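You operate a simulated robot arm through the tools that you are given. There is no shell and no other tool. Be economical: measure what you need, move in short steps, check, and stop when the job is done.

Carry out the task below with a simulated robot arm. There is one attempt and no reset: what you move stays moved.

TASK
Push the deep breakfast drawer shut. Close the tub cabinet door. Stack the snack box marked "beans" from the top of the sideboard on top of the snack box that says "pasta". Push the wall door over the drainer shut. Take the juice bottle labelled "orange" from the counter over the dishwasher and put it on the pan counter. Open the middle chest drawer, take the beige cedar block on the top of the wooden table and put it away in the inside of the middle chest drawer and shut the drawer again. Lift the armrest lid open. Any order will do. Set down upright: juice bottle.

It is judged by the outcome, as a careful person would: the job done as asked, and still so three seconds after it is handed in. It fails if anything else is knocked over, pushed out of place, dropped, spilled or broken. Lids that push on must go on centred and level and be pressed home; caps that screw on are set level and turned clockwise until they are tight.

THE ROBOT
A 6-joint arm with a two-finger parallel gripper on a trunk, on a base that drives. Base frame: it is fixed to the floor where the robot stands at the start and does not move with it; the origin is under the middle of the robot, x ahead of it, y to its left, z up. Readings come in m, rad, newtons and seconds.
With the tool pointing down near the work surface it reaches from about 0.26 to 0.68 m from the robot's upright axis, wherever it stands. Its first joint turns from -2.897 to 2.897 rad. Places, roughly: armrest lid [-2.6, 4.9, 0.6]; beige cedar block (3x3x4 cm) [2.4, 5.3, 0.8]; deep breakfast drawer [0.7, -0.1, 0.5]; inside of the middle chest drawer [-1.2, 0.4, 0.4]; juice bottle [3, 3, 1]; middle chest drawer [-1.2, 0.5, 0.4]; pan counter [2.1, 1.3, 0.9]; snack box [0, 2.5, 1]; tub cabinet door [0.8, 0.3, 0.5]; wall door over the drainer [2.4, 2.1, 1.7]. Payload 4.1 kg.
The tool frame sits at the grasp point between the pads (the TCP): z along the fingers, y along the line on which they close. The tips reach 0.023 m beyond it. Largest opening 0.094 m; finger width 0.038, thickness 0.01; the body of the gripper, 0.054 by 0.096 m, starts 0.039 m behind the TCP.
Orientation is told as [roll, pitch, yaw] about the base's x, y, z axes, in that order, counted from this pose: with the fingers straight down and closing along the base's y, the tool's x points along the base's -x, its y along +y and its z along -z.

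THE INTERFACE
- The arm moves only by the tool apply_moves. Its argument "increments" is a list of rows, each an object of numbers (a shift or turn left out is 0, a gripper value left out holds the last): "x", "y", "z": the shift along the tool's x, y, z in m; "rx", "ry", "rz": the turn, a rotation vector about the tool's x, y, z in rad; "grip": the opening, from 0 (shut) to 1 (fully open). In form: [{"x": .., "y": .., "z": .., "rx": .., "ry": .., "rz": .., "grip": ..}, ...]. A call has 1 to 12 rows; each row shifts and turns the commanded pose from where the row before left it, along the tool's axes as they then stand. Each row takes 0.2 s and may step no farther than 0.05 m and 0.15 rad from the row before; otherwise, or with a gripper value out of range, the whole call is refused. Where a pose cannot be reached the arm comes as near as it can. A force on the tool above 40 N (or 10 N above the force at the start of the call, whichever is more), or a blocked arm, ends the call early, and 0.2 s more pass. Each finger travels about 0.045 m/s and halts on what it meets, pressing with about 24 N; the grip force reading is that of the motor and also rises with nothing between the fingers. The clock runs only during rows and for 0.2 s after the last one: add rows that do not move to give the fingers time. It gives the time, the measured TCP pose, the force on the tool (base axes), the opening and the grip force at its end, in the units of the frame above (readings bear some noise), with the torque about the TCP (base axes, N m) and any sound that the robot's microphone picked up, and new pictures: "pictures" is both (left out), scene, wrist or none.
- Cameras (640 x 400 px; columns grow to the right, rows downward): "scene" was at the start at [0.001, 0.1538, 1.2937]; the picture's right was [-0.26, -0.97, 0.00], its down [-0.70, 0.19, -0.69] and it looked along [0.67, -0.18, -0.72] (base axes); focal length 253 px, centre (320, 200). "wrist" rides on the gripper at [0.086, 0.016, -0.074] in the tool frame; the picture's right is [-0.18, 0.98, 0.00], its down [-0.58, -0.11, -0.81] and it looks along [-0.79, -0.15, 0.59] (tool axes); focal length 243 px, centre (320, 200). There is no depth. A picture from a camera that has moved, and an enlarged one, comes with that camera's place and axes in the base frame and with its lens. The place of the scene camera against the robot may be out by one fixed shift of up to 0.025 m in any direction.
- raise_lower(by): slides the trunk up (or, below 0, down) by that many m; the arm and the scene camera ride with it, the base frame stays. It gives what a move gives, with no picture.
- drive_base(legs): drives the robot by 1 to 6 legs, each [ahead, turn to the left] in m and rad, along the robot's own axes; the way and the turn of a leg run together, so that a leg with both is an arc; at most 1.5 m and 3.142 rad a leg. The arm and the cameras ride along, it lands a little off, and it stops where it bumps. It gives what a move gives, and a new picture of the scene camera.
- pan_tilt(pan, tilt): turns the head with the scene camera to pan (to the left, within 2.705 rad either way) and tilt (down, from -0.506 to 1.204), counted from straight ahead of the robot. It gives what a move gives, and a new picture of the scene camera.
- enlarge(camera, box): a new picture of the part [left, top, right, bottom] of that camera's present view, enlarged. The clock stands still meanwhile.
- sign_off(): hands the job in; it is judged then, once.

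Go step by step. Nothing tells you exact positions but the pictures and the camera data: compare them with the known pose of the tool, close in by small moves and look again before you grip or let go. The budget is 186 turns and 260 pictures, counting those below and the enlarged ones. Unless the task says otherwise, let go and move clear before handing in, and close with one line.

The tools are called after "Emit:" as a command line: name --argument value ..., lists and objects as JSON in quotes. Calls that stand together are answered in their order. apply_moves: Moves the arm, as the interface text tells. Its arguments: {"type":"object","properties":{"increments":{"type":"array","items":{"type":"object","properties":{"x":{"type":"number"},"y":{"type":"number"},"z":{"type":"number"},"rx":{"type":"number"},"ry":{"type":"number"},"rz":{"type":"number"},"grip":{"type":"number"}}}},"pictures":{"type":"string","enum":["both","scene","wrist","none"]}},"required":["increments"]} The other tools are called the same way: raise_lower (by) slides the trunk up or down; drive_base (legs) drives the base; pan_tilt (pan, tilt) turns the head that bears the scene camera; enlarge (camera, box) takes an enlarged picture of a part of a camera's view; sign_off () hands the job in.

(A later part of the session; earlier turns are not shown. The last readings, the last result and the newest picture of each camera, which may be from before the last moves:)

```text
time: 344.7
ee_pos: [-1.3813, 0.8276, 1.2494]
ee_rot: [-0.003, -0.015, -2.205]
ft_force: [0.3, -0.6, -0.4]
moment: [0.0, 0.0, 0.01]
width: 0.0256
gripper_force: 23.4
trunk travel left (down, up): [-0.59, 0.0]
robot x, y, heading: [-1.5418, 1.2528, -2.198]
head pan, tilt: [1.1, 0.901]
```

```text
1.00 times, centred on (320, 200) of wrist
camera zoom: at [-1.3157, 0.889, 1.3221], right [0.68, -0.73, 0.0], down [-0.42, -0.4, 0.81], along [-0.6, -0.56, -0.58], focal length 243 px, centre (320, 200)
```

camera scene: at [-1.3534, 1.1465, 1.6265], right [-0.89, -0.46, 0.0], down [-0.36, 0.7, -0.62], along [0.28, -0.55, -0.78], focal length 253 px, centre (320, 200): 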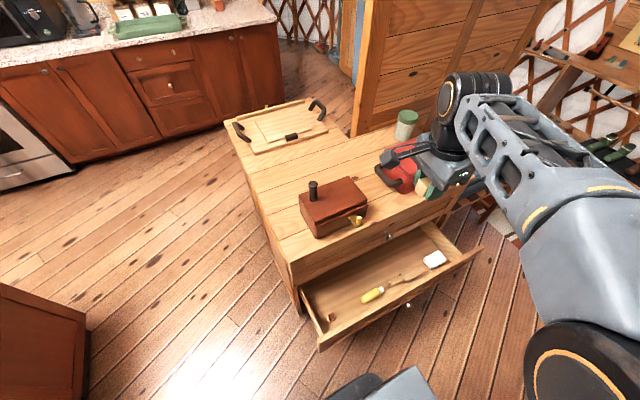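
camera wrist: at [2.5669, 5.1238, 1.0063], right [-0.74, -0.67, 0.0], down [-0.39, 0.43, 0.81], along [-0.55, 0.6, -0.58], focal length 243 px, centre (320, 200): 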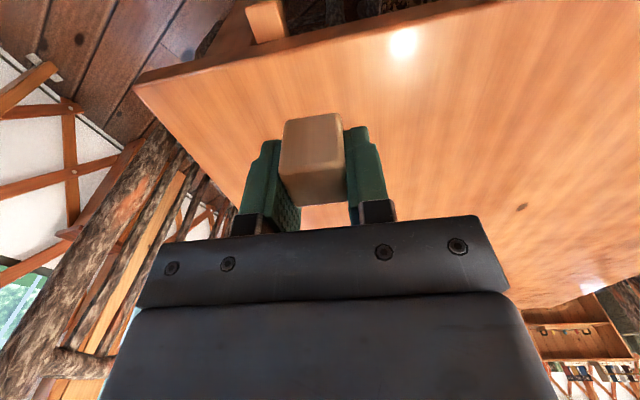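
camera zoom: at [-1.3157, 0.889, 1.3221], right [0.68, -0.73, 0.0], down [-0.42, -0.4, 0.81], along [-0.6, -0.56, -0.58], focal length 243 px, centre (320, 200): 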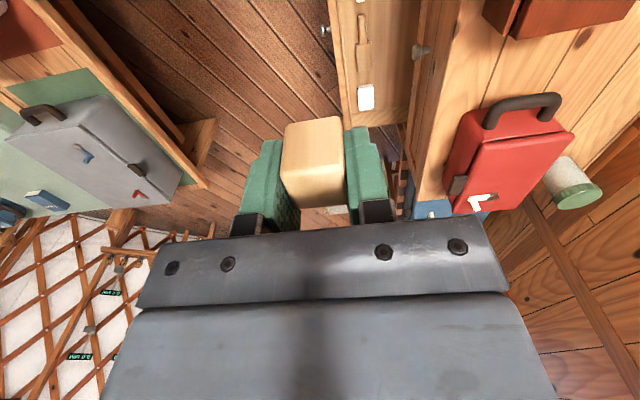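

Positioned over the drawer front's edge. I'll lower the trunk in two steps.

Emit:
raise_lower --by -0.4

Emit:
raise_lower --by -0.15

Emit:
enlarge --camera "scene" --box '[0, 0, 640, 400]'

Emit:
enlarge --camera "wrist" --box '[0, 0, 640, 400]'

```text
time: 348.5
ee_pos: [-1.381, 0.8268, 0.8482]
ee_rot: [-0.005, -0.014, -2.205]
ft_force: [0.1, 0.3, 0.4]
moment: [0.02, -0.02, -0.04]
width: 0.0256
gripper_force: 24.1
trunk travel left (down, up): [-0.19, 0.4]
robot x, y, heading: [-1.5389, 1.2555, -2.202]
head pan, tilt: [1.1, 0.901]
```

```text
time: 350.3
ee_pos: [-1.3806, 0.826, 0.6984]
ee_rot: [-0.006, -0.014, -2.207]
ft_force: [0.7, 0.6, -0.3]
moment: [0.0, -0.02, 0.01]
width: 0.0257
gripper_force: 24.1
trunk travel left (down, up): [-0.04, 0.55]
robot x, y, heading: [-1.5404, 1.2562, -2.2]
head pan, tilt: [1.1, 0.901]
```

```text
1.00 times, centred on (320, 200) of scene
camera zoom: at [-1.3545, 1.1472, 1.0767], right [-0.89, -0.46, 0.0], down [-0.36, 0.7, -0.62], along [0.28, -0.55, -0.78], focal length 253 px, centre (320, 200)
```

zoom: 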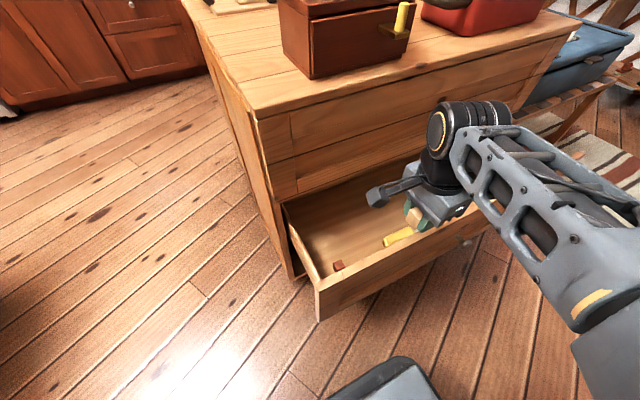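

```text
1.00 times, centred on (320, 200) of wrist
camera zoom: at [-1.3156, 0.8877, 0.7718], right [0.68, -0.73, 0.0], down [-0.42, -0.4, 0.81], along [-0.6, -0.55, -0.58], focal length 243 px, centre (320, 200)
```

zoom: 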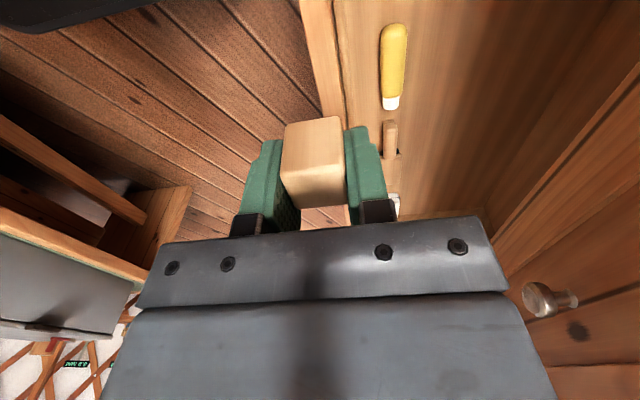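

The yellow tube's near end is at u ≈ -0.21 and my spot is clear beside it. I'll move in and descend partway.

Emit:
apply_moves --increments '[{"y": 0.04}, {"y": 0.04}, {"y": 0.04}, {"z": 0.04}, {"z": 0.04}, {"z": 0.04}, {"z": 0.04}]'

```text
time: 351.9
ee_pos: [-1.2879, 0.7539, 0.5377]
ee_rot: [-0.004, -0.013, -2.205]
ft_force: [-0.7, -0.2, 0.6]
moment: [0.0, -0.01, 0.0]
width: 0.0256
gripper_force: 24.0
trunk travel left (down, up): [-0.04, 0.55]
robot x, y, heading: [-1.5474, 1.2582, -2.2]
head pan, tilt: [1.1, 0.901]
camera scene: at [-1.3546, 1.1474, 1.0768], right [-0.89, -0.46, 0.0], down [-0.36, 0.7, -0.62], along [0.28, -0.55, -0.78], focal length 253 px, centre (320, 200)
camera wrist: at [-1.2221, 0.8155, 0.6108], right [0.68, -0.73, 0.0], down [-0.42, -0.4, 0.81], along [-0.6, -0.55, -0.58], focal length 243 px, centre (320, 200)
```

scene: 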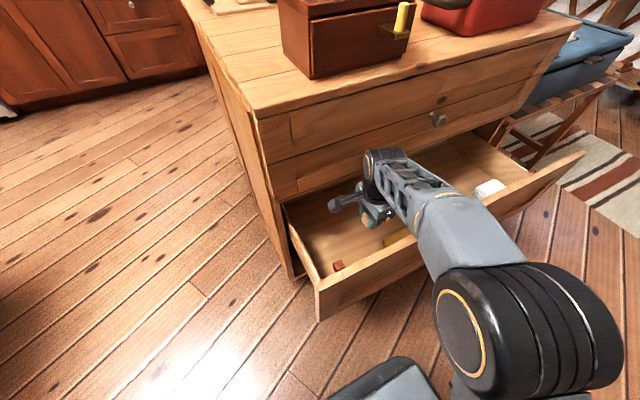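
wrist: 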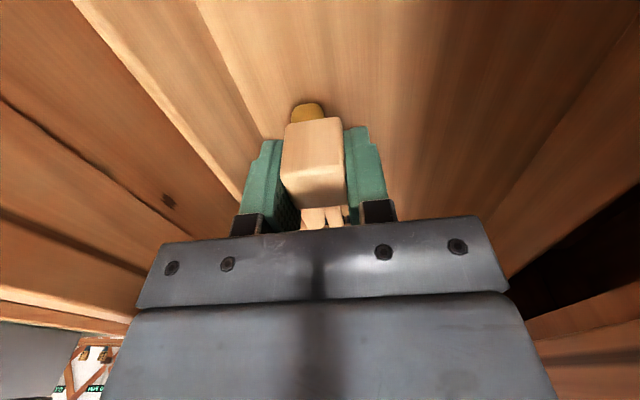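

The block is inside the drawer opening, ahead of the tube's end. I'll descend slowly and watch for contact.

Emit:
apply_moves --increments '[{"z": 0.025}, {"z": 0.025}, {"z": 0.02}, {}]'

```text
time: 352.9
ee_pos: [-1.2878, 0.752, 0.4678]
ee_rot: [-0.005, -0.014, -2.206]
ft_force: [0.6, -0.5, -0.1]
moment: [0.01, -0.02, -0.03]
width: 0.0255
gripper_force: 24.4
trunk travel left (down, up): [-0.04, 0.55]
robot x, y, heading: [-1.5419, 1.2552, -2.199]
head pan, tilt: [1.1, 0.901]
camera scene: at [-1.3545, 1.1472, 1.0767], right [-0.89, -0.46, 0.0], down [-0.36, 0.7, -0.62], along [0.28, -0.55, -0.78], focal length 253 px, centre (320, 200)
camera wrist: at [-1.2221, 0.814, 0.541], right [0.68, -0.73, 0.0], down [-0.42, -0.4, 0.81], along [-0.6, -0.55, -0.58], focal length 243 px, centre (320, 200)
```

scene: 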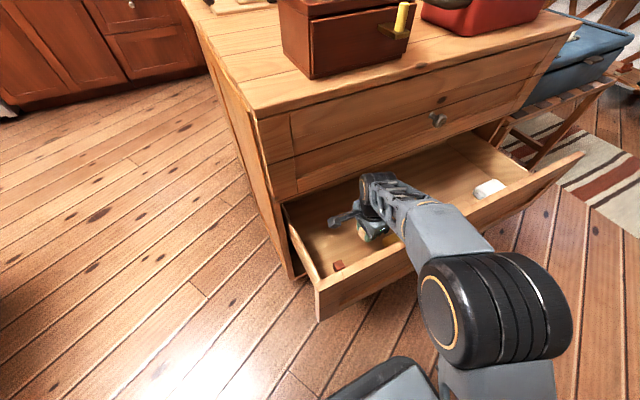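
wrist: 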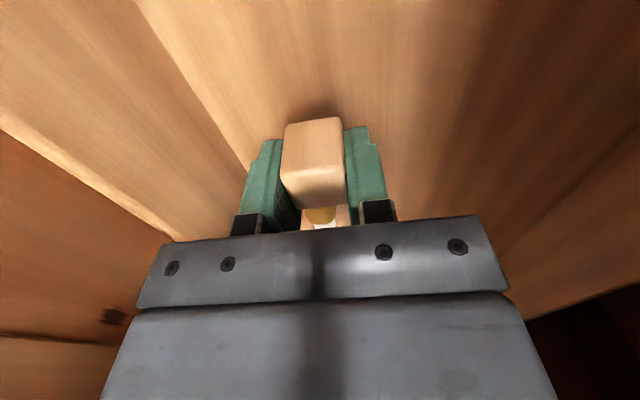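

Close to the floor now. I'll check the forearm's clearance over the drawer front.

Emit:
enlarge --camera "scene" --box '[270, 130, 530, 330]'

Emit:
apply_moves --increments '[{"z": 0.008}, {"z": 0.008}, {}]' --pictures "wrist"

```text
2.00 times, centred on (400, 230) of scene
camera zoom: at [-1.3545, 1.1472, 1.0767], right [-0.89, -0.46, 0.0], down [-0.36, 0.7, -0.62], along [0.28, -0.55, -0.78], focal length 506 px, centre (160, 140)
```

zoom: 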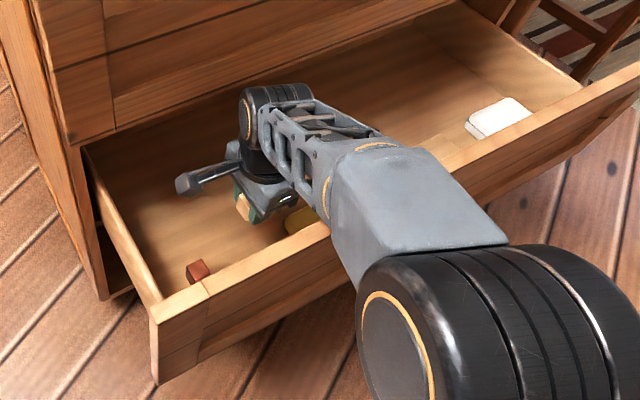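

```text
time: 353.7
ee_pos: [-1.2879, 0.7526, 0.4512]
ee_rot: [-0.005, -0.013, -2.208]
ft_force: [-0.3, 0.1, 0.7]
moment: [0.02, -0.01, 0.0]
width: 0.0259
gripper_force: 23.7
trunk travel left (down, up): [-0.04, 0.55]
robot x, y, heading: [-1.5422, 1.2579, -2.197]
head pan, tilt: [1.1, 0.901]
camera wrist: at [-1.2226, 0.8142, 0.5249], right [0.68, -0.73, 0.0], down [-0.42, -0.4, 0.81], along [-0.6, -0.55, -0.58], focal length 243 px, centre (320, 200)
```

wrist: 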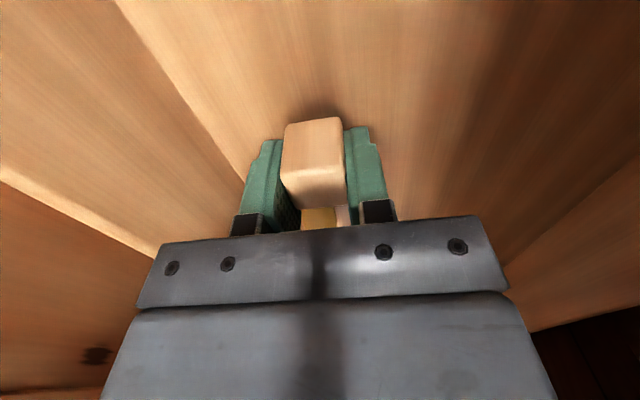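

Clear. I'll continue in small steps to contact.

Emit:
apply_moves --increments '[{"z": 0.006}, {"z": 0.005}, {"z": 0.005}, {}]' --pictures "wrist"

```text
time: 354.7
ee_pos: [-1.2878, 0.7521, 0.436]
ee_rot: [-0.005, -0.014, -2.208]
ft_force: [0.4, -1.5, 0.0]
moment: [0.0, -0.01, -0.04]
width: 0.0257
gripper_force: 23.7
trunk travel left (down, up): [-0.04, 0.55]
robot x, y, heading: [-1.5441, 1.2548, -2.195]
head pan, tilt: [1.1, 0.901]
camera wrist: at [-1.2226, 0.8141, 0.5092], right [0.68, -0.73, 0.0], down [-0.42, -0.4, 0.81], along [-0.6, -0.55, -0.58], focal length 243 px, centre (320, 200)
```

wrist: 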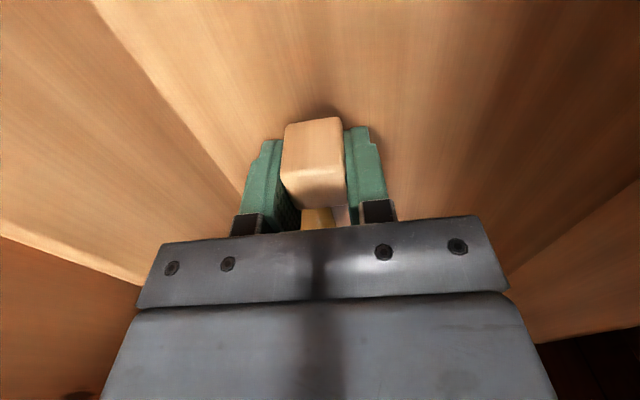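

Emit:
apply_moves --increments '[{"z": 0.005}, {"z": 0.004}, {"z": 0.004}, {}]' --pictures "none"

```text
time: 355.7
ee_pos: [-1.2879, 0.7519, 0.423]
ee_rot: [-0.005, -0.014, -2.207]
ft_force: [0.2, 0.0, 0.1]
moment: [0.01, 0.01, 0.0]
width: 0.0257
gripper_force: 23.8
trunk travel left (down, up): [-0.04, 0.55]
robot x, y, heading: [-1.5404, 1.2513, -2.198]
head pan, tilt: [1.1, 0.901]
```

No contact yet at 0.423. I'll go on in the same small steps.

Emit:
apply_moves --increments '[{"z": 0.004}, {"z": 0.004}, {"z": 0.004}, {"z": 0.003}, {}]'

```text
time: 356.9
ee_pos: [-1.2863, 0.7523, 0.4074]
ee_rot: [-0.004, -0.013, -2.205]
ft_force: [-0.3, 0.0, -0.8]
moment: [-0.01, 0.01, -0.01]
width: 0.0257
gripper_force: 24.1
trunk travel left (down, up): [-0.04, 0.55]
robot x, y, heading: [-1.5453, 1.2548, -2.191]
head pan, tilt: [1.1, 0.901]
camera scene: at [-1.3544, 1.1472, 1.0767], right [-0.89, -0.46, 0.0], down [-0.36, 0.7, -0.62], along [0.28, -0.55, -0.78], focal length 253 px, centre (320, 200)
camera wrist: at [-1.2224, 0.814, 0.4813], right [0.68, -0.73, 0.0], down [-0.42, -0.4, 0.81], along [-0.6, -0.55, -0.58], focal length 243 px, centre (320, 200)
```

scene: 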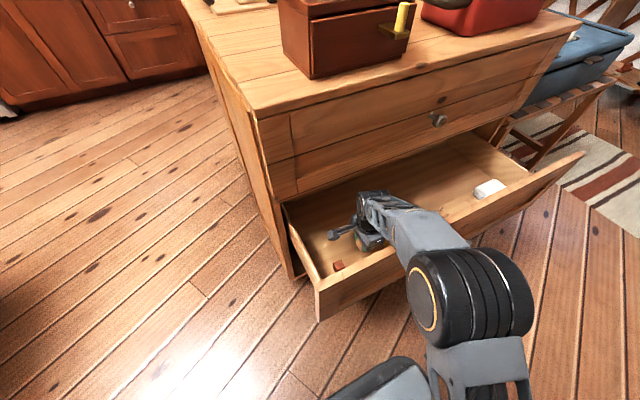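
wrist: 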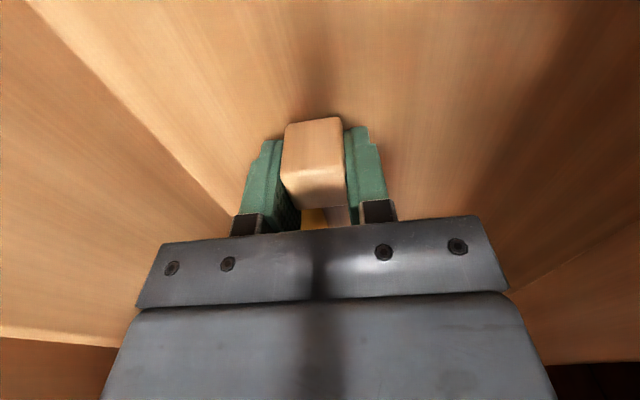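

From the tube's parallax I estimate the floor at about 0.355, so roughly 2.5 cm to go. First I'll check the forearm over the drawer front.

Emit:
enlarge --camera "scene" --box '[300, 170, 500, 330]'

```text
2.50 times, centred on (400, 250) of scene
camera zoom: at [-1.3544, 1.1472, 1.0767], right [-0.89, -0.46, 0.0], down [-0.36, 0.7, -0.62], along [0.28, -0.55, -0.78], focal length 632 px, centre (120, 75)
```

zoom: 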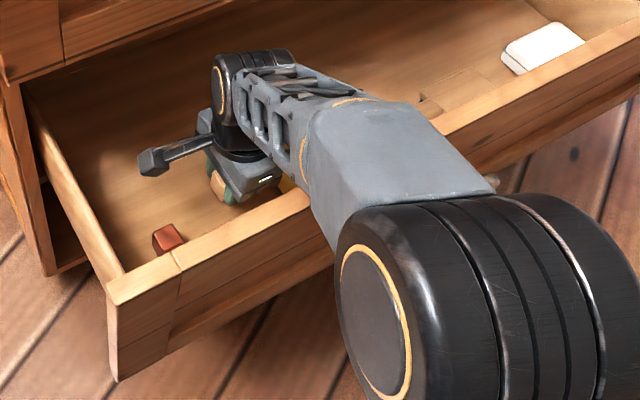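

The forearm is only just above the drawer front, so I'll raise the trunk. The arm then reaches down more steeply before finishing the descent.

Emit:
raise_lower --by 0.14

Emit:
apply_moves --increments '[{"z": 0.035}, {"z": 0.035}, {"z": 0.035}, {"z": 0.035}, {}]'

```text
time: 358.5
ee_pos: [-1.2862, 0.7532, 0.5485]
ee_rot: [-0.006, -0.014, -2.206]
ft_force: [-0.4, 0.4, 0.7]
moment: [0.01, 0.0, 0.0]
width: 0.0257
gripper_force: 24.1
trunk travel left (down, up): [-0.18, 0.41]
robot x, y, heading: [-1.5428, 1.2571, -2.193]
head pan, tilt: [1.1, 0.901]
```

```text
time: 359.7
ee_pos: [-1.288, 0.7501, 0.4078]
ee_rot: [-0.006, -0.013, -2.207]
ft_force: [0.6, 0.5, -0.5]
moment: [0.02, 0.0, 0.01]
width: 0.026
gripper_force: 23.9
trunk travel left (down, up): [-0.18, 0.41]
robot x, y, heading: [-1.5429, 1.254, -2.201]
head pan, tilt: [1.1, 0.901]
camera scene: at [-1.3544, 1.1472, 1.2167], right [-0.89, -0.46, 0.0], down [-0.36, 0.7, -0.62], along [0.28, -0.55, -0.78], focal length 253 px, centre (320, 200)
camera wrist: at [-1.2237, 0.8117, 0.481], right [0.68, -0.73, 0.0], down [-0.42, -0.4, 0.81], along [-0.6, -0.55, -0.58], focal length 243 px, centre (320, 200)
```

scene: 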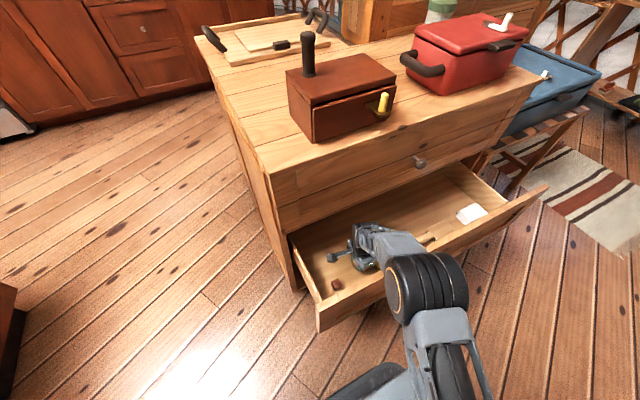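
wrist: 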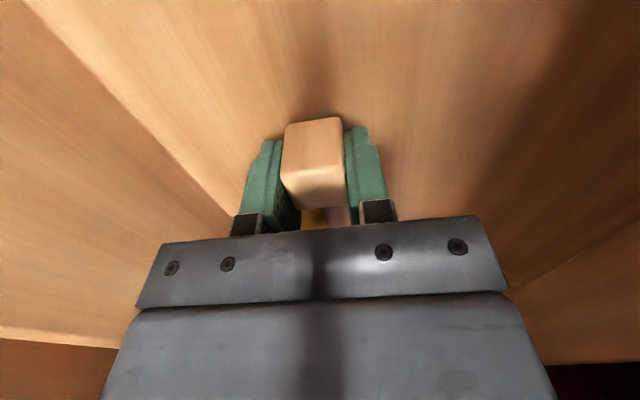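

The elbow is higher now. I'll continue down to contact.

Emit:
apply_moves --increments '[{"z": 0.006}, {"z": 0.005}, {"z": 0.004}, {"z": 0.003}, {"z": 0.003}, {}]' --pictures "wrist"

```text
time: 361.0
ee_pos: [-1.285, 0.7487, 0.3925]
ee_rot: [0.009, -0.018, -2.207]
ft_force: [3.3, 2.0, 16.2]
moment: [0.47, -0.01, -0.17]
width: 0.0257
gripper_force: 23.8
trunk travel left (down, up): [-0.18, 0.41]
robot x, y, heading: [-1.5394, 1.256, -2.201]
head pan, tilt: [1.1, 0.901]
stopped in row 6: the force on the tool passed its limit (the readings are from after the stop); the commanded pose is now the measured one
camera wrist: at [-1.2205, 0.8099, 0.4665], right [0.68, -0.73, 0.01], down [-0.43, -0.39, 0.82], along [-0.59, -0.56, -0.58], focal length 243 px, centre (320, 200)
```

wrist: 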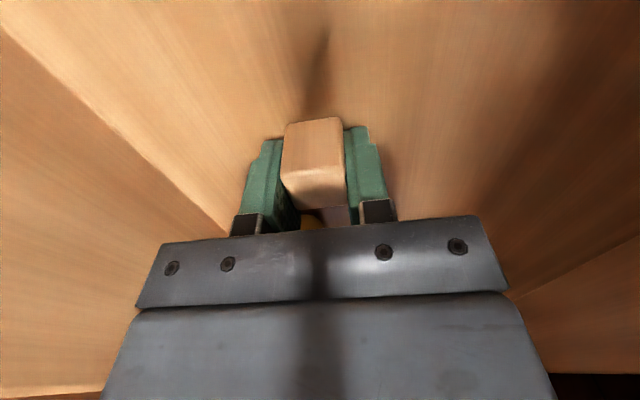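

The block touches the drawer floor. I'll ease up slightly, open partway and rise.

Emit:
apply_moves --increments '[{"z": -0.002}, {"grip": 0.5}, {}, {}, {"z": -0.03}, {"z": -0.04}, {"z": -0.04}, {"z": -0.04}]'

```text
time: 362.8
ee_pos: [-1.286, 0.7516, 0.5427]
ee_rot: [0.0, -0.015, -2.206]
ft_force: [0.9, 0.0, -0.4]
moment: [-0.01, 0.02, 0.0]
width: 0.047
gripper_force: 0.0
trunk travel left (down, up): [-0.18, 0.41]
robot x, y, heading: [-1.5425, 1.2578, -2.202]
head pan, tilt: [1.1, 0.901]
camera scene: at [-1.3542, 1.1471, 1.2166], right [-0.89, -0.46, 0.0], down [-0.36, 0.7, -0.62], along [0.28, -0.55, -0.78], focal length 253 px, centre (320, 200)
camera wrist: at [-1.2206, 0.8129, 0.6168], right [0.68, -0.73, 0.0], down [-0.43, -0.39, 0.82], along [-0.59, -0.56, -0.58], focal length 243 px, centre (320, 200)
```

scene: 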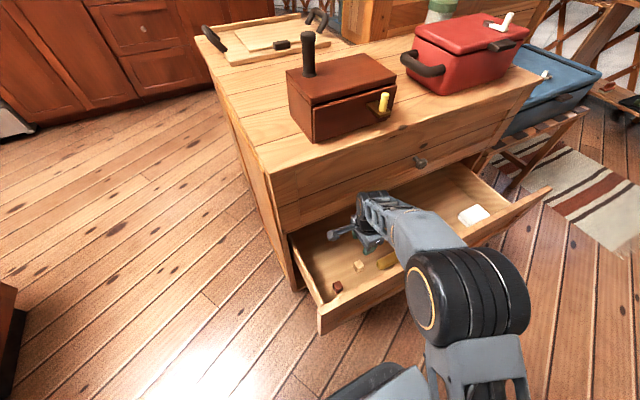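
wrist: 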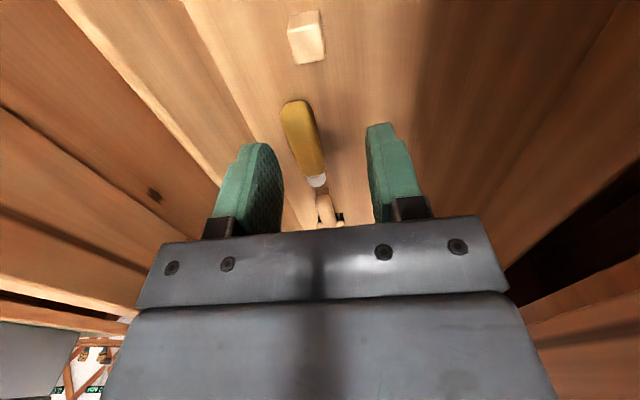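

The cedar block stands in the drawer. I'll withdraw the hand, then turn and tilt it to push the drawer shut.

Emit:
apply_moves --increments '[{"z": -0.045}, {"z": -0.045}, {"z": -0.045}, {"z": -0.045}, {"y": -0.045, "grip": 0}, {"y": -0.045}, {"y": -0.045}, {"y": -0.045}, {"y": -0.045}, {"y": -0.045}, {"y": -0.03}]' --pictures "none"

Emit:
apply_moves --increments '[{"rz": -0.143}, {"rz": -0.143}, {"rz": -0.143}, {"rz": -0.143}, {"rz": -0.143}, {"rz": -0.143}, {"rz": -0.143}, {"rz": -0.143}, {"rz": -0.143}, {"rz": -0.143}, {"rz": -0.141}]' --pictures "none"

Emit:
apply_moves --increments '[{"ry": -0.14}, {"ry": -0.14}, {"ry": -0.14}, {"ry": -0.14}, {"ry": -0.14}, {"ry": -0.14}, {"ry": -0.14}]'

```text
time: 365.2
ee_pos: [-1.5266, 0.931, 0.7214]
ee_rot: [0.003, -0.017, -2.206]
ft_force: [-0.7, -0.4, -0.3]
moment: [0.0, -0.03, -0.02]
width: 0.0
gripper_force: 24.5
trunk travel left (down, up): [-0.18, 0.41]
robot x, y, heading: [-1.5444, 1.2506, -2.199]
head pan, tilt: [1.1, 0.901]
```

```text
time: 367.6
ee_pos: [-1.5264, 0.9321, 0.7222]
ee_rot: [-0.017, -0.002, -0.633]
ft_force: [0.3, 0.4, -0.3]
moment: [0.02, 0.01, 0.01]
width: 0.0
gripper_force: 24.0
trunk travel left (down, up): [-0.18, 0.41]
robot x, y, heading: [-1.5418, 1.2574, -2.198]
head pan, tilt: [1.1, 0.901]
```

```text
time: 369.2
ee_pos: [-1.5357, 0.8893, 0.7415]
ee_rot: [-0.03, -0.983, -0.611]
ft_force: [-0.1, 0.7, 0.5]
moment: [-0.03, 0.02, -0.04]
width: 0.0001
gripper_force: 24.1
out of reach, approached as far as the arm can: row 4, 5, 6, 7
trunk travel left (down, up): [-0.18, 0.41]
robot x, y, heading: [-1.5422, 1.2527, -2.198]
head pan, tilt: [1.1, 0.901]
camera scene: at [-1.3543, 1.1476, 1.2167], right [-0.89, -0.46, 0.0], down [-0.36, 0.7, -0.62], along [0.28, -0.55, -0.78], focal length 253 px, centre (320, 200)
camera wrist: at [-1.615, 0.9691, 0.7107], right [0.67, 0.73, 0.14], down [-0.34, 0.13, 0.93], along [0.66, -0.67, 0.33], focal length 243 px, centre (320, 200)
```

scene: 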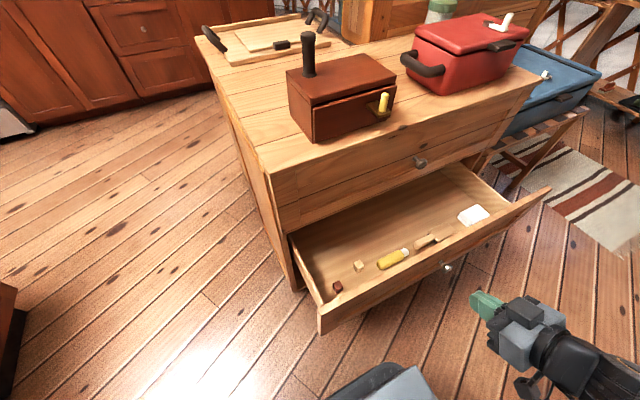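
wrist: 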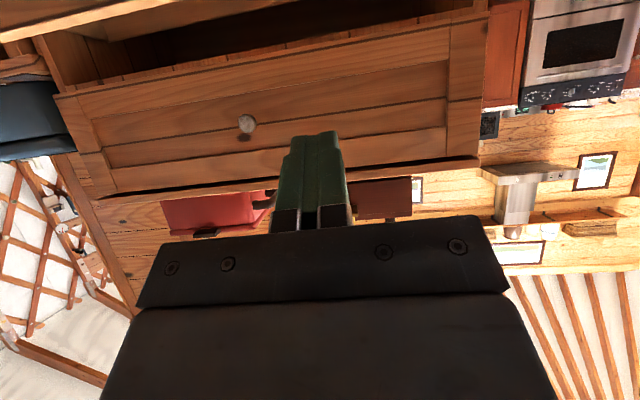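

The arm is posed. I'll move the tip to just in front of the drawer panel, beside the knob.

Emit:
apply_moves --increments '[{"x": 0.0248, "y": -0.0125, "z": 0.0313}, {"x": 0.0248, "y": -0.0125, "z": 0.0313}, {"x": 0.0248, "y": -0.0125, "z": 0.0313}, {"x": 0.0248, "y": -0.0125, "z": 0.0313}, {"x": 0.0248, "y": -0.0125, "z": 0.0313}, {"x": 0.0248, "y": -0.0125, "z": 0.0313}]'

```text
time: 370.6
ee_pos: [-1.5233, 0.7822, 0.5165]
ee_rot: [-0.031, -0.981, -0.612]
ft_force: [0.4, 0.2, 0.1]
moment: [0.03, -0.01, 0.0]
width: 0.0
gripper_force: 23.6
trunk travel left (down, up): [-0.18, 0.41]
robot x, y, heading: [-1.544, 1.2576, -2.198]
head pan, tilt: [1.1, 0.901]
camera scene: at [-1.3544, 1.1478, 1.2168], right [-0.89, -0.46, 0.0], down [-0.36, 0.7, -0.62], along [0.28, -0.55, -0.78], focal length 253 px, centre (320, 200)
camera wrist: at [-1.6021, 0.8615, 0.4844], right [0.67, 0.73, 0.14], down [-0.34, 0.13, 0.93], along [0.66, -0.67, 0.33], focal length 243 px, centre (320, 200)
```

scene: 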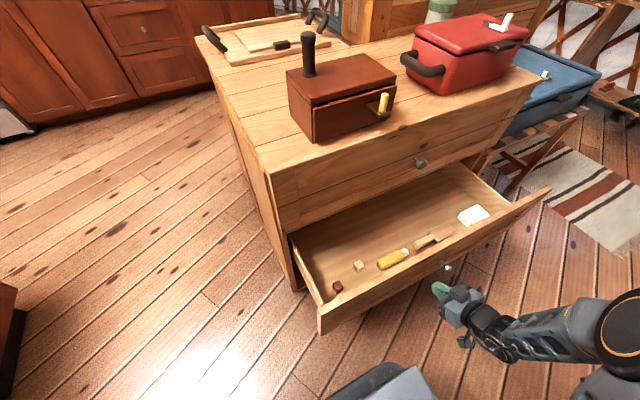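
wrist: 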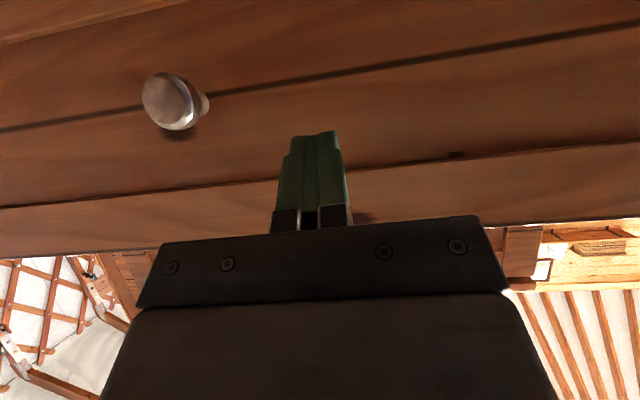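

The tip is beside the knob. I'll push slowly so the block stays put.

Emit:
apply_moves --increments '[{"x": -0.01, "z": 0.015}, {"x": -0.01, "z": 0.015}, {"x": -0.01, "z": 0.015}, {"x": -0.01, "z": 0.015}, {"x": -0.01, "z": 0.015}, {"x": -0.01, "z": 0.015}, {"x": -0.01, "z": 0.015}, {"x": -0.01, "z": 0.015}, {"x": -0.01, "z": 0.015}, {"x": -0.01, "z": 0.015}, {"x": -0.01, "z": 0.015}, {"x": -0.01, "z": 0.015}]'

```text
time: 373.2
ee_pos: [-1.3484, 0.6554, 0.5139]
ee_rot: [-0.029, -0.983, -0.611]
ft_force: [0.1, 0.3, 0.3]
moment: [0.04, 0.02, 0.0]
width: 0.0
gripper_force: 24.1
trunk travel left (down, up): [-0.18, 0.41]
robot x, y, heading: [-1.541, 1.2519, -2.195]
head pan, tilt: [1.1, 0.901]
camera scene: at [-1.3545, 1.1475, 1.2167], right [-0.89, -0.46, 0.0], down [-0.36, 0.7, -0.62], along [0.28, -0.55, -0.78], focal length 253 px, centre (320, 200)
camera wrist: at [-1.4277, 0.7335, 0.4844], right [0.67, 0.73, 0.14], down [-0.34, 0.13, 0.93], along [0.67, -0.67, 0.33], focal length 243 px, centre (320, 200)
```

scene: 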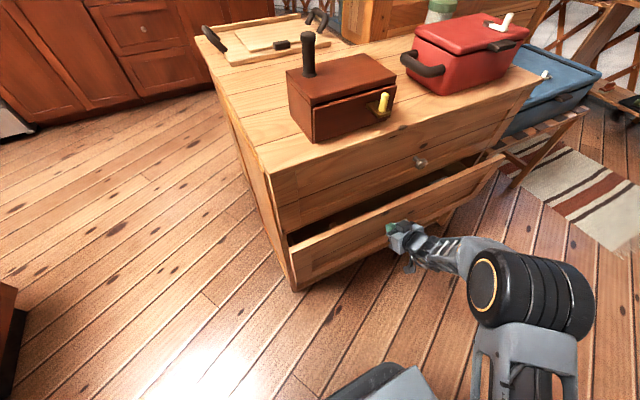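
wrist: 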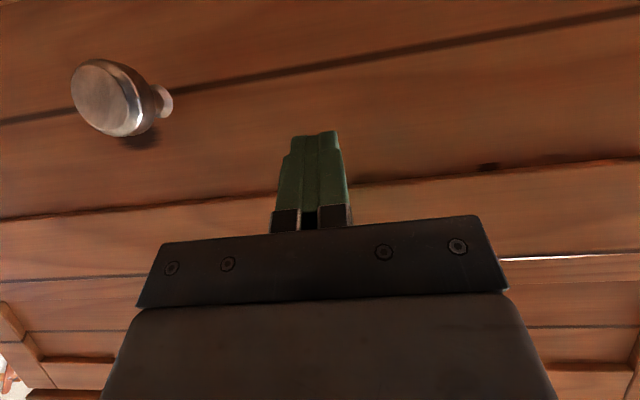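

Nearly shut. I'll push on until it stops.

Emit:
apply_moves --increments '[{"x": -0.01, "z": 0.015}, {"x": -0.01, "z": 0.015}, {"x": -0.01, "z": 0.015}, {"x": -0.01, "z": 0.015}, {"x": -0.006, "z": 0.009}, {"x": -0.006, "z": 0.009}, {"x": -0.006, "z": 0.009}, {"x": -0.006, "z": 0.009}]'

```text
time: 374.2
ee_pos: [-1.3028, 0.6202, 0.5129]
ee_rot: [-0.026, -0.977, -0.613]
ft_force: [-7.7, 7.0, 4.7]
moment: [-0.11, -0.17, 0.1]
width: 0.0
gripper_force: 24.6
trunk travel left (down, up): [-0.18, 0.41]
robot x, y, heading: [-1.5405, 1.2559, -2.196]
head pan, tilt: [1.1, 0.901]
stopped in row 4: the force on the tool passed its limit (the readings are from after the stop); the commanded pose is now the measured one
camera scene: at [-1.3552, 1.1479, 1.217], right [-0.89, -0.45, 0.0], down [-0.36, 0.7, -0.62], along [0.28, -0.55, -0.78], focal length 253 px, centre (320, 200)
camera wrist: at [-1.3817, 0.6977, 0.4836], right [0.67, 0.73, 0.14], down [-0.33, 0.13, 0.93], along [0.66, -0.67, 0.33], focal length 243 px, centre (320, 200)
```

scene: 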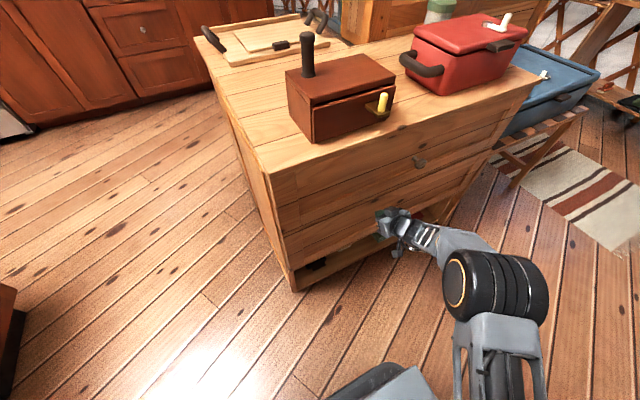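
wrist: 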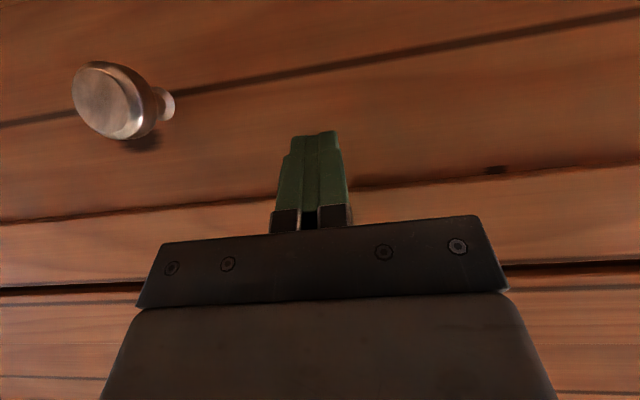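

The drawer is shut against its stop. I'll retract, raise, and back out towards the sofa.

Emit:
apply_moves --increments '[{"x": 0.02, "z": -0.03}, {"x": 0.025, "z": -0.038}, {"x": 0.025, "z": -0.038}, {"x": 0.025, "z": -0.038}, {"x": 0.02, "z": -0.03}, {"x": -0.03, "z": -0.02}, {"x": -0.03, "z": -0.02}, {"x": -0.03, "z": -0.02}]' --pictures "none"

Emit:
raise_lower --by 0.35

Emit:
enlarge --camera "scene" --box '[180, 60, 560, 300]'

Emit:
drive_base --legs '[[-0.9, 0], [0, -1.57]]'

```text
time: 376.0
ee_pos: [-1.4682, 0.7453, 0.6243]
ee_rot: [-0.023, -0.977, -0.614]
ft_force: [0.4, -0.2, -0.6]
moment: [-0.01, 0.0, -0.02]
width: 0.0001
gripper_force: 24.0
trunk travel left (down, up): [-0.18, 0.41]
robot x, y, heading: [-1.5447, 1.2546, -2.202]
head pan, tilt: [1.1, 0.901]
```

```text
time: 379.4
ee_pos: [-1.4674, 0.7441, 0.9739]
ee_rot: [-0.027, -0.977, -0.614]
ft_force: [-0.2, 0.0, -0.4]
moment: [0.02, -0.05, -0.04]
width: 0.0002
gripper_force: 23.4
trunk travel left (down, up): [-0.53, 0.06]
robot x, y, heading: [-1.5412, 1.2552, -2.199]
head pan, tilt: [1.1, 0.901]
```

```text
1.67 times, centred on (370, 180) of scene
camera zoom: at [-1.3545, 1.1472, 1.5667], right [-0.89, -0.45, 0.0], down [-0.36, 0.7, -0.62], along [0.28, -0.55, -0.78], focal length 422 px, centre (237, 233)
```

zoom: 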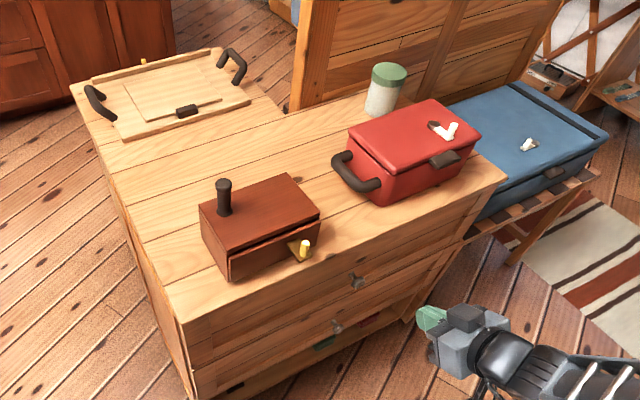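

```text
time: 388.0
ee_pos: [-1.524, 1.9169, 0.9736]
ee_rot: [-0.027, -0.978, -2.195]
ft_force: [0.5, 0.0, 0.9]
moment: [-0.02, -0.02, -0.02]
width: 0.0001
gripper_force: 24.0
trunk travel left (down, up): [-0.53, 0.06]
robot x, y, heading: [-1.0136, 1.9882, 2.503]
head pan, tilt: [1.1, 0.901]
camera scene: at [-1.1463, 1.7914, 1.5667], right [-0.45, 0.89, 0.0], down [0.7, 0.35, -0.62], along [-0.56, -0.28, -0.78], focal length 253 px, centre (320, 200)
```

scene: 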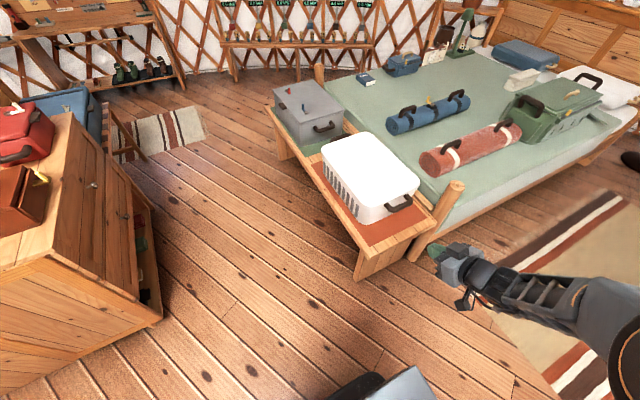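

The chest is shut. I'm now facing the sofa area, so I'll look ahead.

Emit:
pan_tilt --pan -0.2 --tilt 0.45

Emit:
enlarge --camera "scene" --box '[200, 60, 560, 300]'

```text
time: 389.4
ee_pos: [-1.5244, 1.9167, 0.975]
ee_rot: [-0.026, -0.976, -2.193]
ft_force: [-0.5, 1.3, 0.4]
moment: [0.01, 0.03, 0.0]
width: 0.0003
gripper_force: 24.2
trunk travel left (down, up): [-0.53, 0.06]
robot x, y, heading: [-1.0139, 1.9871, 2.504]
head pan, tilt: [-0.201, 0.45]
camera scene: at [-1.1402, 1.8932, 1.605], right [0.74, 0.67, 0.0], down [0.29, -0.32, -0.9], along [-0.6, 0.67, -0.44], focal length 253 px, centre (320, 200)
```

scene: 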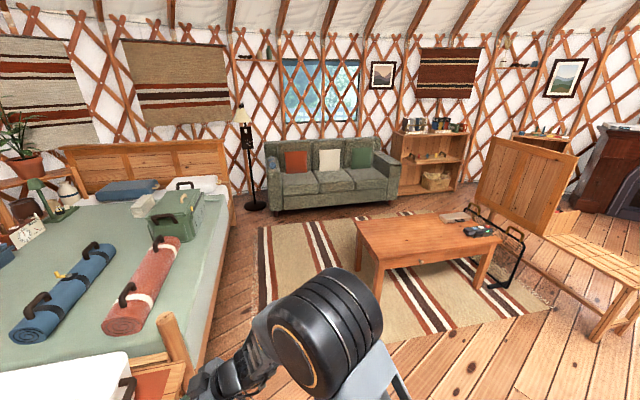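

```text
1.67 times, centred on (380, 180) of scene
camera zoom: at [-1.1402, 1.8932, 1.605], right [0.74, 0.67, 0.0], down [0.29, -0.32, -0.9], along [-0.6, 0.67, -0.44], focal length 422 px, centre (220, 233)
```

zoom: 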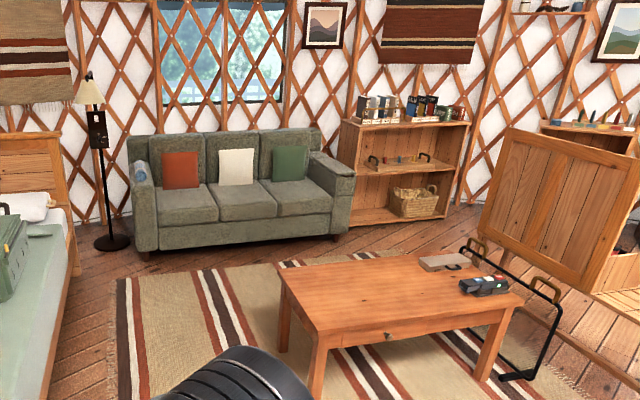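

The armrest with a lid is on the sofa's right end. I'll drive between the bed and the table into the gap in front of the sofa.

Emit:
drive_base --legs '[[1.3, 0], [1.1, 0], [0, -1.5], [0.75, 0]]'

Emit:
pan_tilt --pan 0.9 --tilt 0.75

```text
time: 408.5
ee_pos: [-2.6104, 4.5554, 0.9736]
ee_rot: [-0.028, -0.978, 2.574]
ft_force: [-0.2, 0.2, -0.6]
moment: [0.0, 0.0, 0.03]
width: 0.0
gripper_force: 23.7
trunk travel left (down, up): [-0.53, 0.06]
robot x, y, heading: [-2.5141, 4.0441, 0.992]
head pan, tilt: [-0.201, 0.45]
camera scene: at [-2.6353, 4.162, 1.6051], right [0.71, -0.7, 0.0], down [-0.31, -0.31, -0.9], along [0.63, 0.64, -0.44], focal length 253 px, centre (320, 200)
```

scene: 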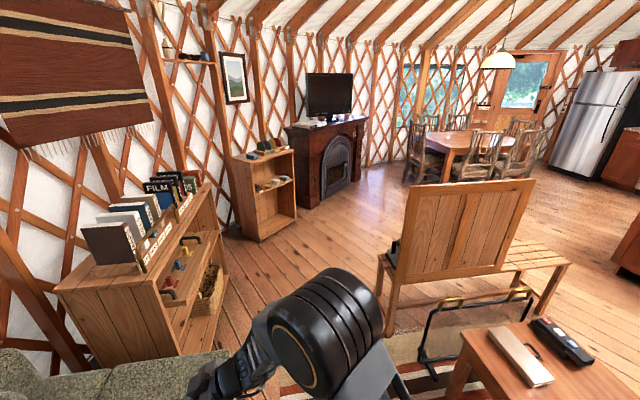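

```text
time: 409.8
ee_pos: [-2.6096, 4.5553, 0.975]
ee_rot: [-0.025, -0.978, 2.576]
ft_force: [0.8, 0.3, 0.6]
moment: [-0.02, 0.02, 0.02]
width: 0.0
gripper_force: 23.9
trunk travel left (down, up): [-0.53, 0.06]
robot x, y, heading: [-2.5104, 4.0485, 0.987]
head pan, tilt: [0.901, 0.75]
camera scene: at [-2.7261, 4.1753, 1.5786], right [0.95, 0.31, 0.0], down [0.21, -0.65, -0.73], along [-0.23, 0.69, -0.68], focal length 253 px, centre (320, 200)
```

scene: 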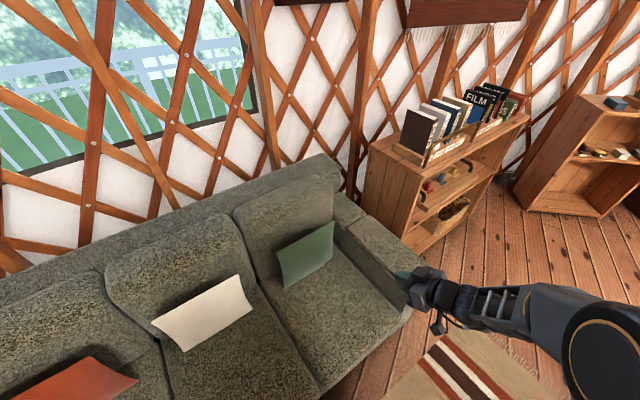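

I'll zoom in on the armrest lid.

Emit:
enlarge --camera "scene" --box '[310, 170, 450, 340]'

Emit:
enlarge --camera "wrist" --box '[0, 0, 640, 400]'

```text
2.35 times, centred on (380, 255) of scene
camera zoom: at [-2.7261, 4.1753, 1.5786], right [0.95, 0.31, 0.0], down [0.21, -0.65, -0.73], along [-0.23, 0.69, -0.68], focal length 595 px, centre (179, 71)
```

zoom: 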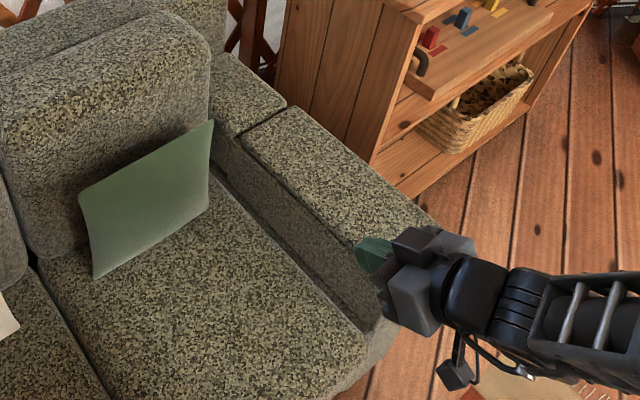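

```text
1.00 times, centred on (320, 200) of wrist
camera zoom: at [-2.5277, 4.4816, 0.9436], right [-0.63, -0.76, 0.14], down [0.34, -0.11, 0.93], along [-0.7, 0.64, 0.33], focal length 243 px, centre (320, 200)
```

zoom: 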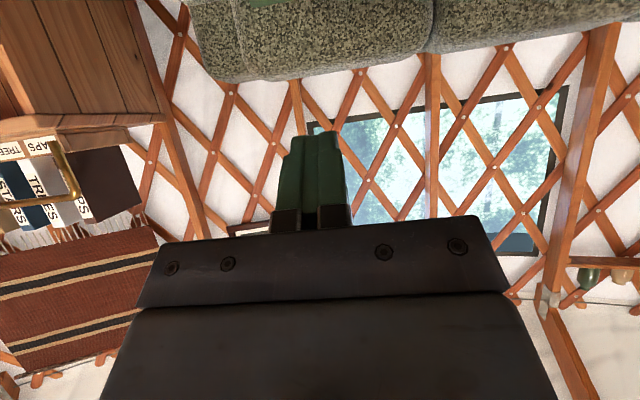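

My gripper hides the lid's front end. I'll pull it back and look again.

Emit:
apply_moves --increments '[{"y": 0.0, "z": -0.045}, {"z": -0.045}, {"z": -0.045}, {"z": -0.04}]' --pictures "none"

Emit:
pan_tilt --pan 0.7 --tilt 0.85

Emit:
enlarge --camera "scene" --box '[230, 120, 390, 260]'

```text
time: 410.8
ee_pos: [-2.4913, 4.4716, 1.0705]
ee_rot: [-0.025, -0.978, 2.575]
ft_force: [-0.6, 0.1, 0.2]
moment: [0.03, 0.01, 0.0]
width: 0.0
gripper_force: 23.8
trunk travel left (down, up): [-0.53, 0.06]
robot x, y, heading: [-2.5125, 4.0485, 0.991]
head pan, tilt: [0.901, 0.75]
```

```text
time: 411.6
ee_pos: [-2.4905, 4.4738, 1.0708]
ee_rot: [-0.026, -0.978, 2.574]
ft_force: [0.4, 0.1, 0.4]
moment: [0.03, 0.05, 0.01]
width: 0.0
gripper_force: 23.7
trunk travel left (down, up): [-0.53, 0.06]
robot x, y, heading: [-2.511, 4.0486, 0.988]
head pan, tilt: [0.7, 0.85]
camera scene: at [-2.7094, 4.1742, 1.5706], right [0.99, 0.12, 0.0], down [0.09, -0.75, -0.66], along [-0.08, 0.66, -0.75], focal length 253 px, centre (320, 200)
```

scene: 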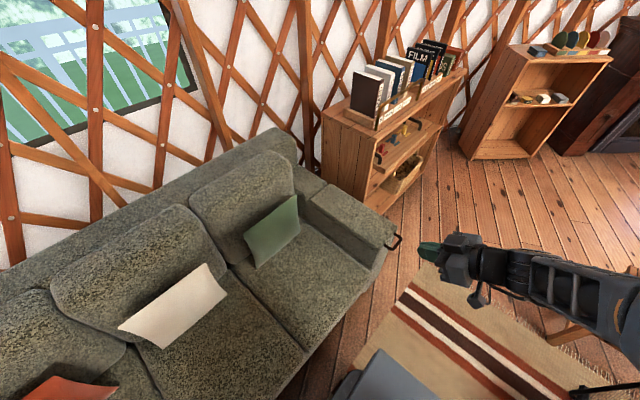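

```text
2.86 times, centred on (310, 190) of scene
camera zoom: at [-2.7094, 4.1742, 1.5706], right [0.99, 0.12, 0.0], down [0.09, -0.75, -0.66], along [-0.08, 0.66, -0.75], focal length 723 px, centre (349, 229)
```

zoom: 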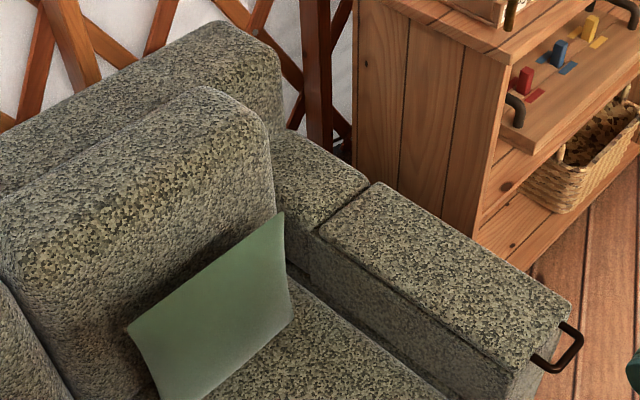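

The lid has a black loop handle at its front end, so it hinges at the back. I'll drive round to the armrest's front-right, backing into position so the arm sweeps over free space.

Emit:
drive_base --legs '[[0, -0.26], [0.75, 0], [0, -2.03], [-0.5, 0], [0, -1.45]]'

Emit:
pan_tilt --pan -0.1 --tilt 0.8

```text
time: 425.8
ee_pos: [-2.0566, 4.5914, 1.0722]
ee_rot: [-0.027, -0.977, -0.409]
ft_force: [0.9, 0.8, 0.2]
moment: [0.01, -0.03, 0.0]
width: 0.0
gripper_force: 24.5
trunk travel left (down, up): [-0.53, 0.06]
robot x, y, heading: [-2.103, 5.016, -1.991]
head pan, tilt: [0.7, 0.85]
stopped in leg 5: the robot was blocked; the commanded pose is now the measured one
camera scene: at [-1.9197, 4.9344, 1.5707], right [-0.96, -0.28, 0.0], down [-0.21, 0.72, -0.66], along [0.18, -0.63, -0.75], focal length 253 px, centre (320, 200)
```

scene: 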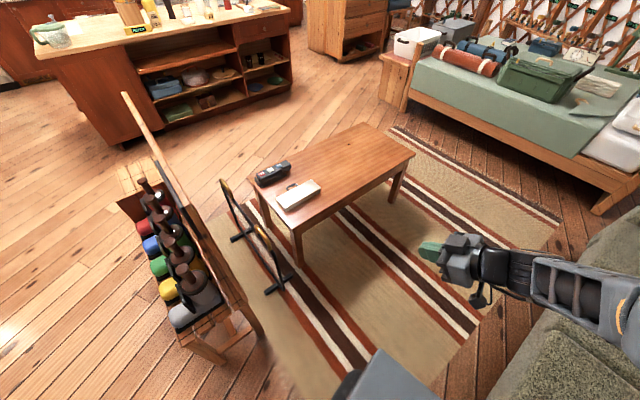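

```text
time: 426.9
ee_pos: [-2.0571, 4.5902, 1.0705]
ee_rot: [-0.024, -0.979, -0.41]
ft_force: [-0.2, -0.3, 0.3]
moment: [-0.01, -0.03, -0.02]
width: 0.0
gripper_force: 24.3
trunk travel left (down, up): [-0.53, 0.06]
robot x, y, heading: [-2.1022, 5.0131, -1.995]
head pan, tilt: [-0.099, 0.799]
camera scene: at [-1.9811, 4.9391, 1.5746], right [-0.87, 0.49, 0.0], down [0.35, 0.62, -0.7], along [-0.34, -0.61, -0.72], focal length 253 px, centre (320, 200)
```

scene: 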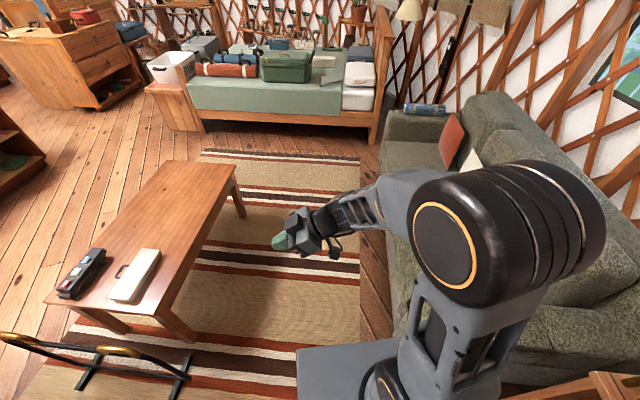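

The last turn was blocked. I'll look to the right to see what the base touched.

Emit:
pan_tilt --pan -1.1 --tilt 0.95

```text
time: 428.2
ee_pos: [-2.0567, 4.591, 1.071]
ee_rot: [-0.025, -0.978, -0.411]
ft_force: [-0.6, -0.2, 0.4]
moment: [0.02, 0.03, -0.02]
width: 0.0
gripper_force: 24.6
trunk travel left (down, up): [-0.53, 0.06]
robot x, y, heading: [-2.1058, 5.011, -1.989]
head pan, tilt: [-1.1, 0.949]
camera scene: at [-2.0138, 5.0053, 1.5631], right [-0.05, 1.0, 0.0], down [0.81, 0.04, -0.58], along [-0.58, -0.03, -0.81], focal length 253 px, centre (320, 200)
```

scene: 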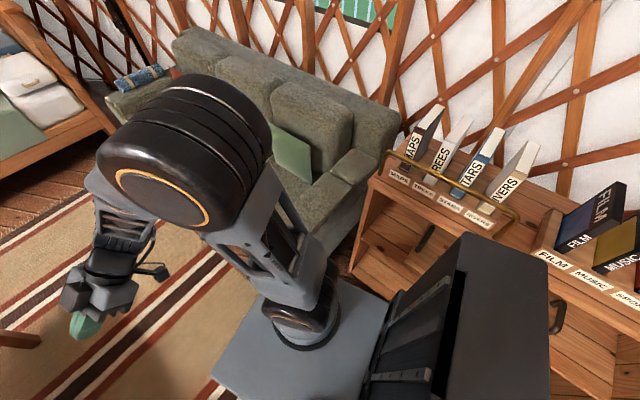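

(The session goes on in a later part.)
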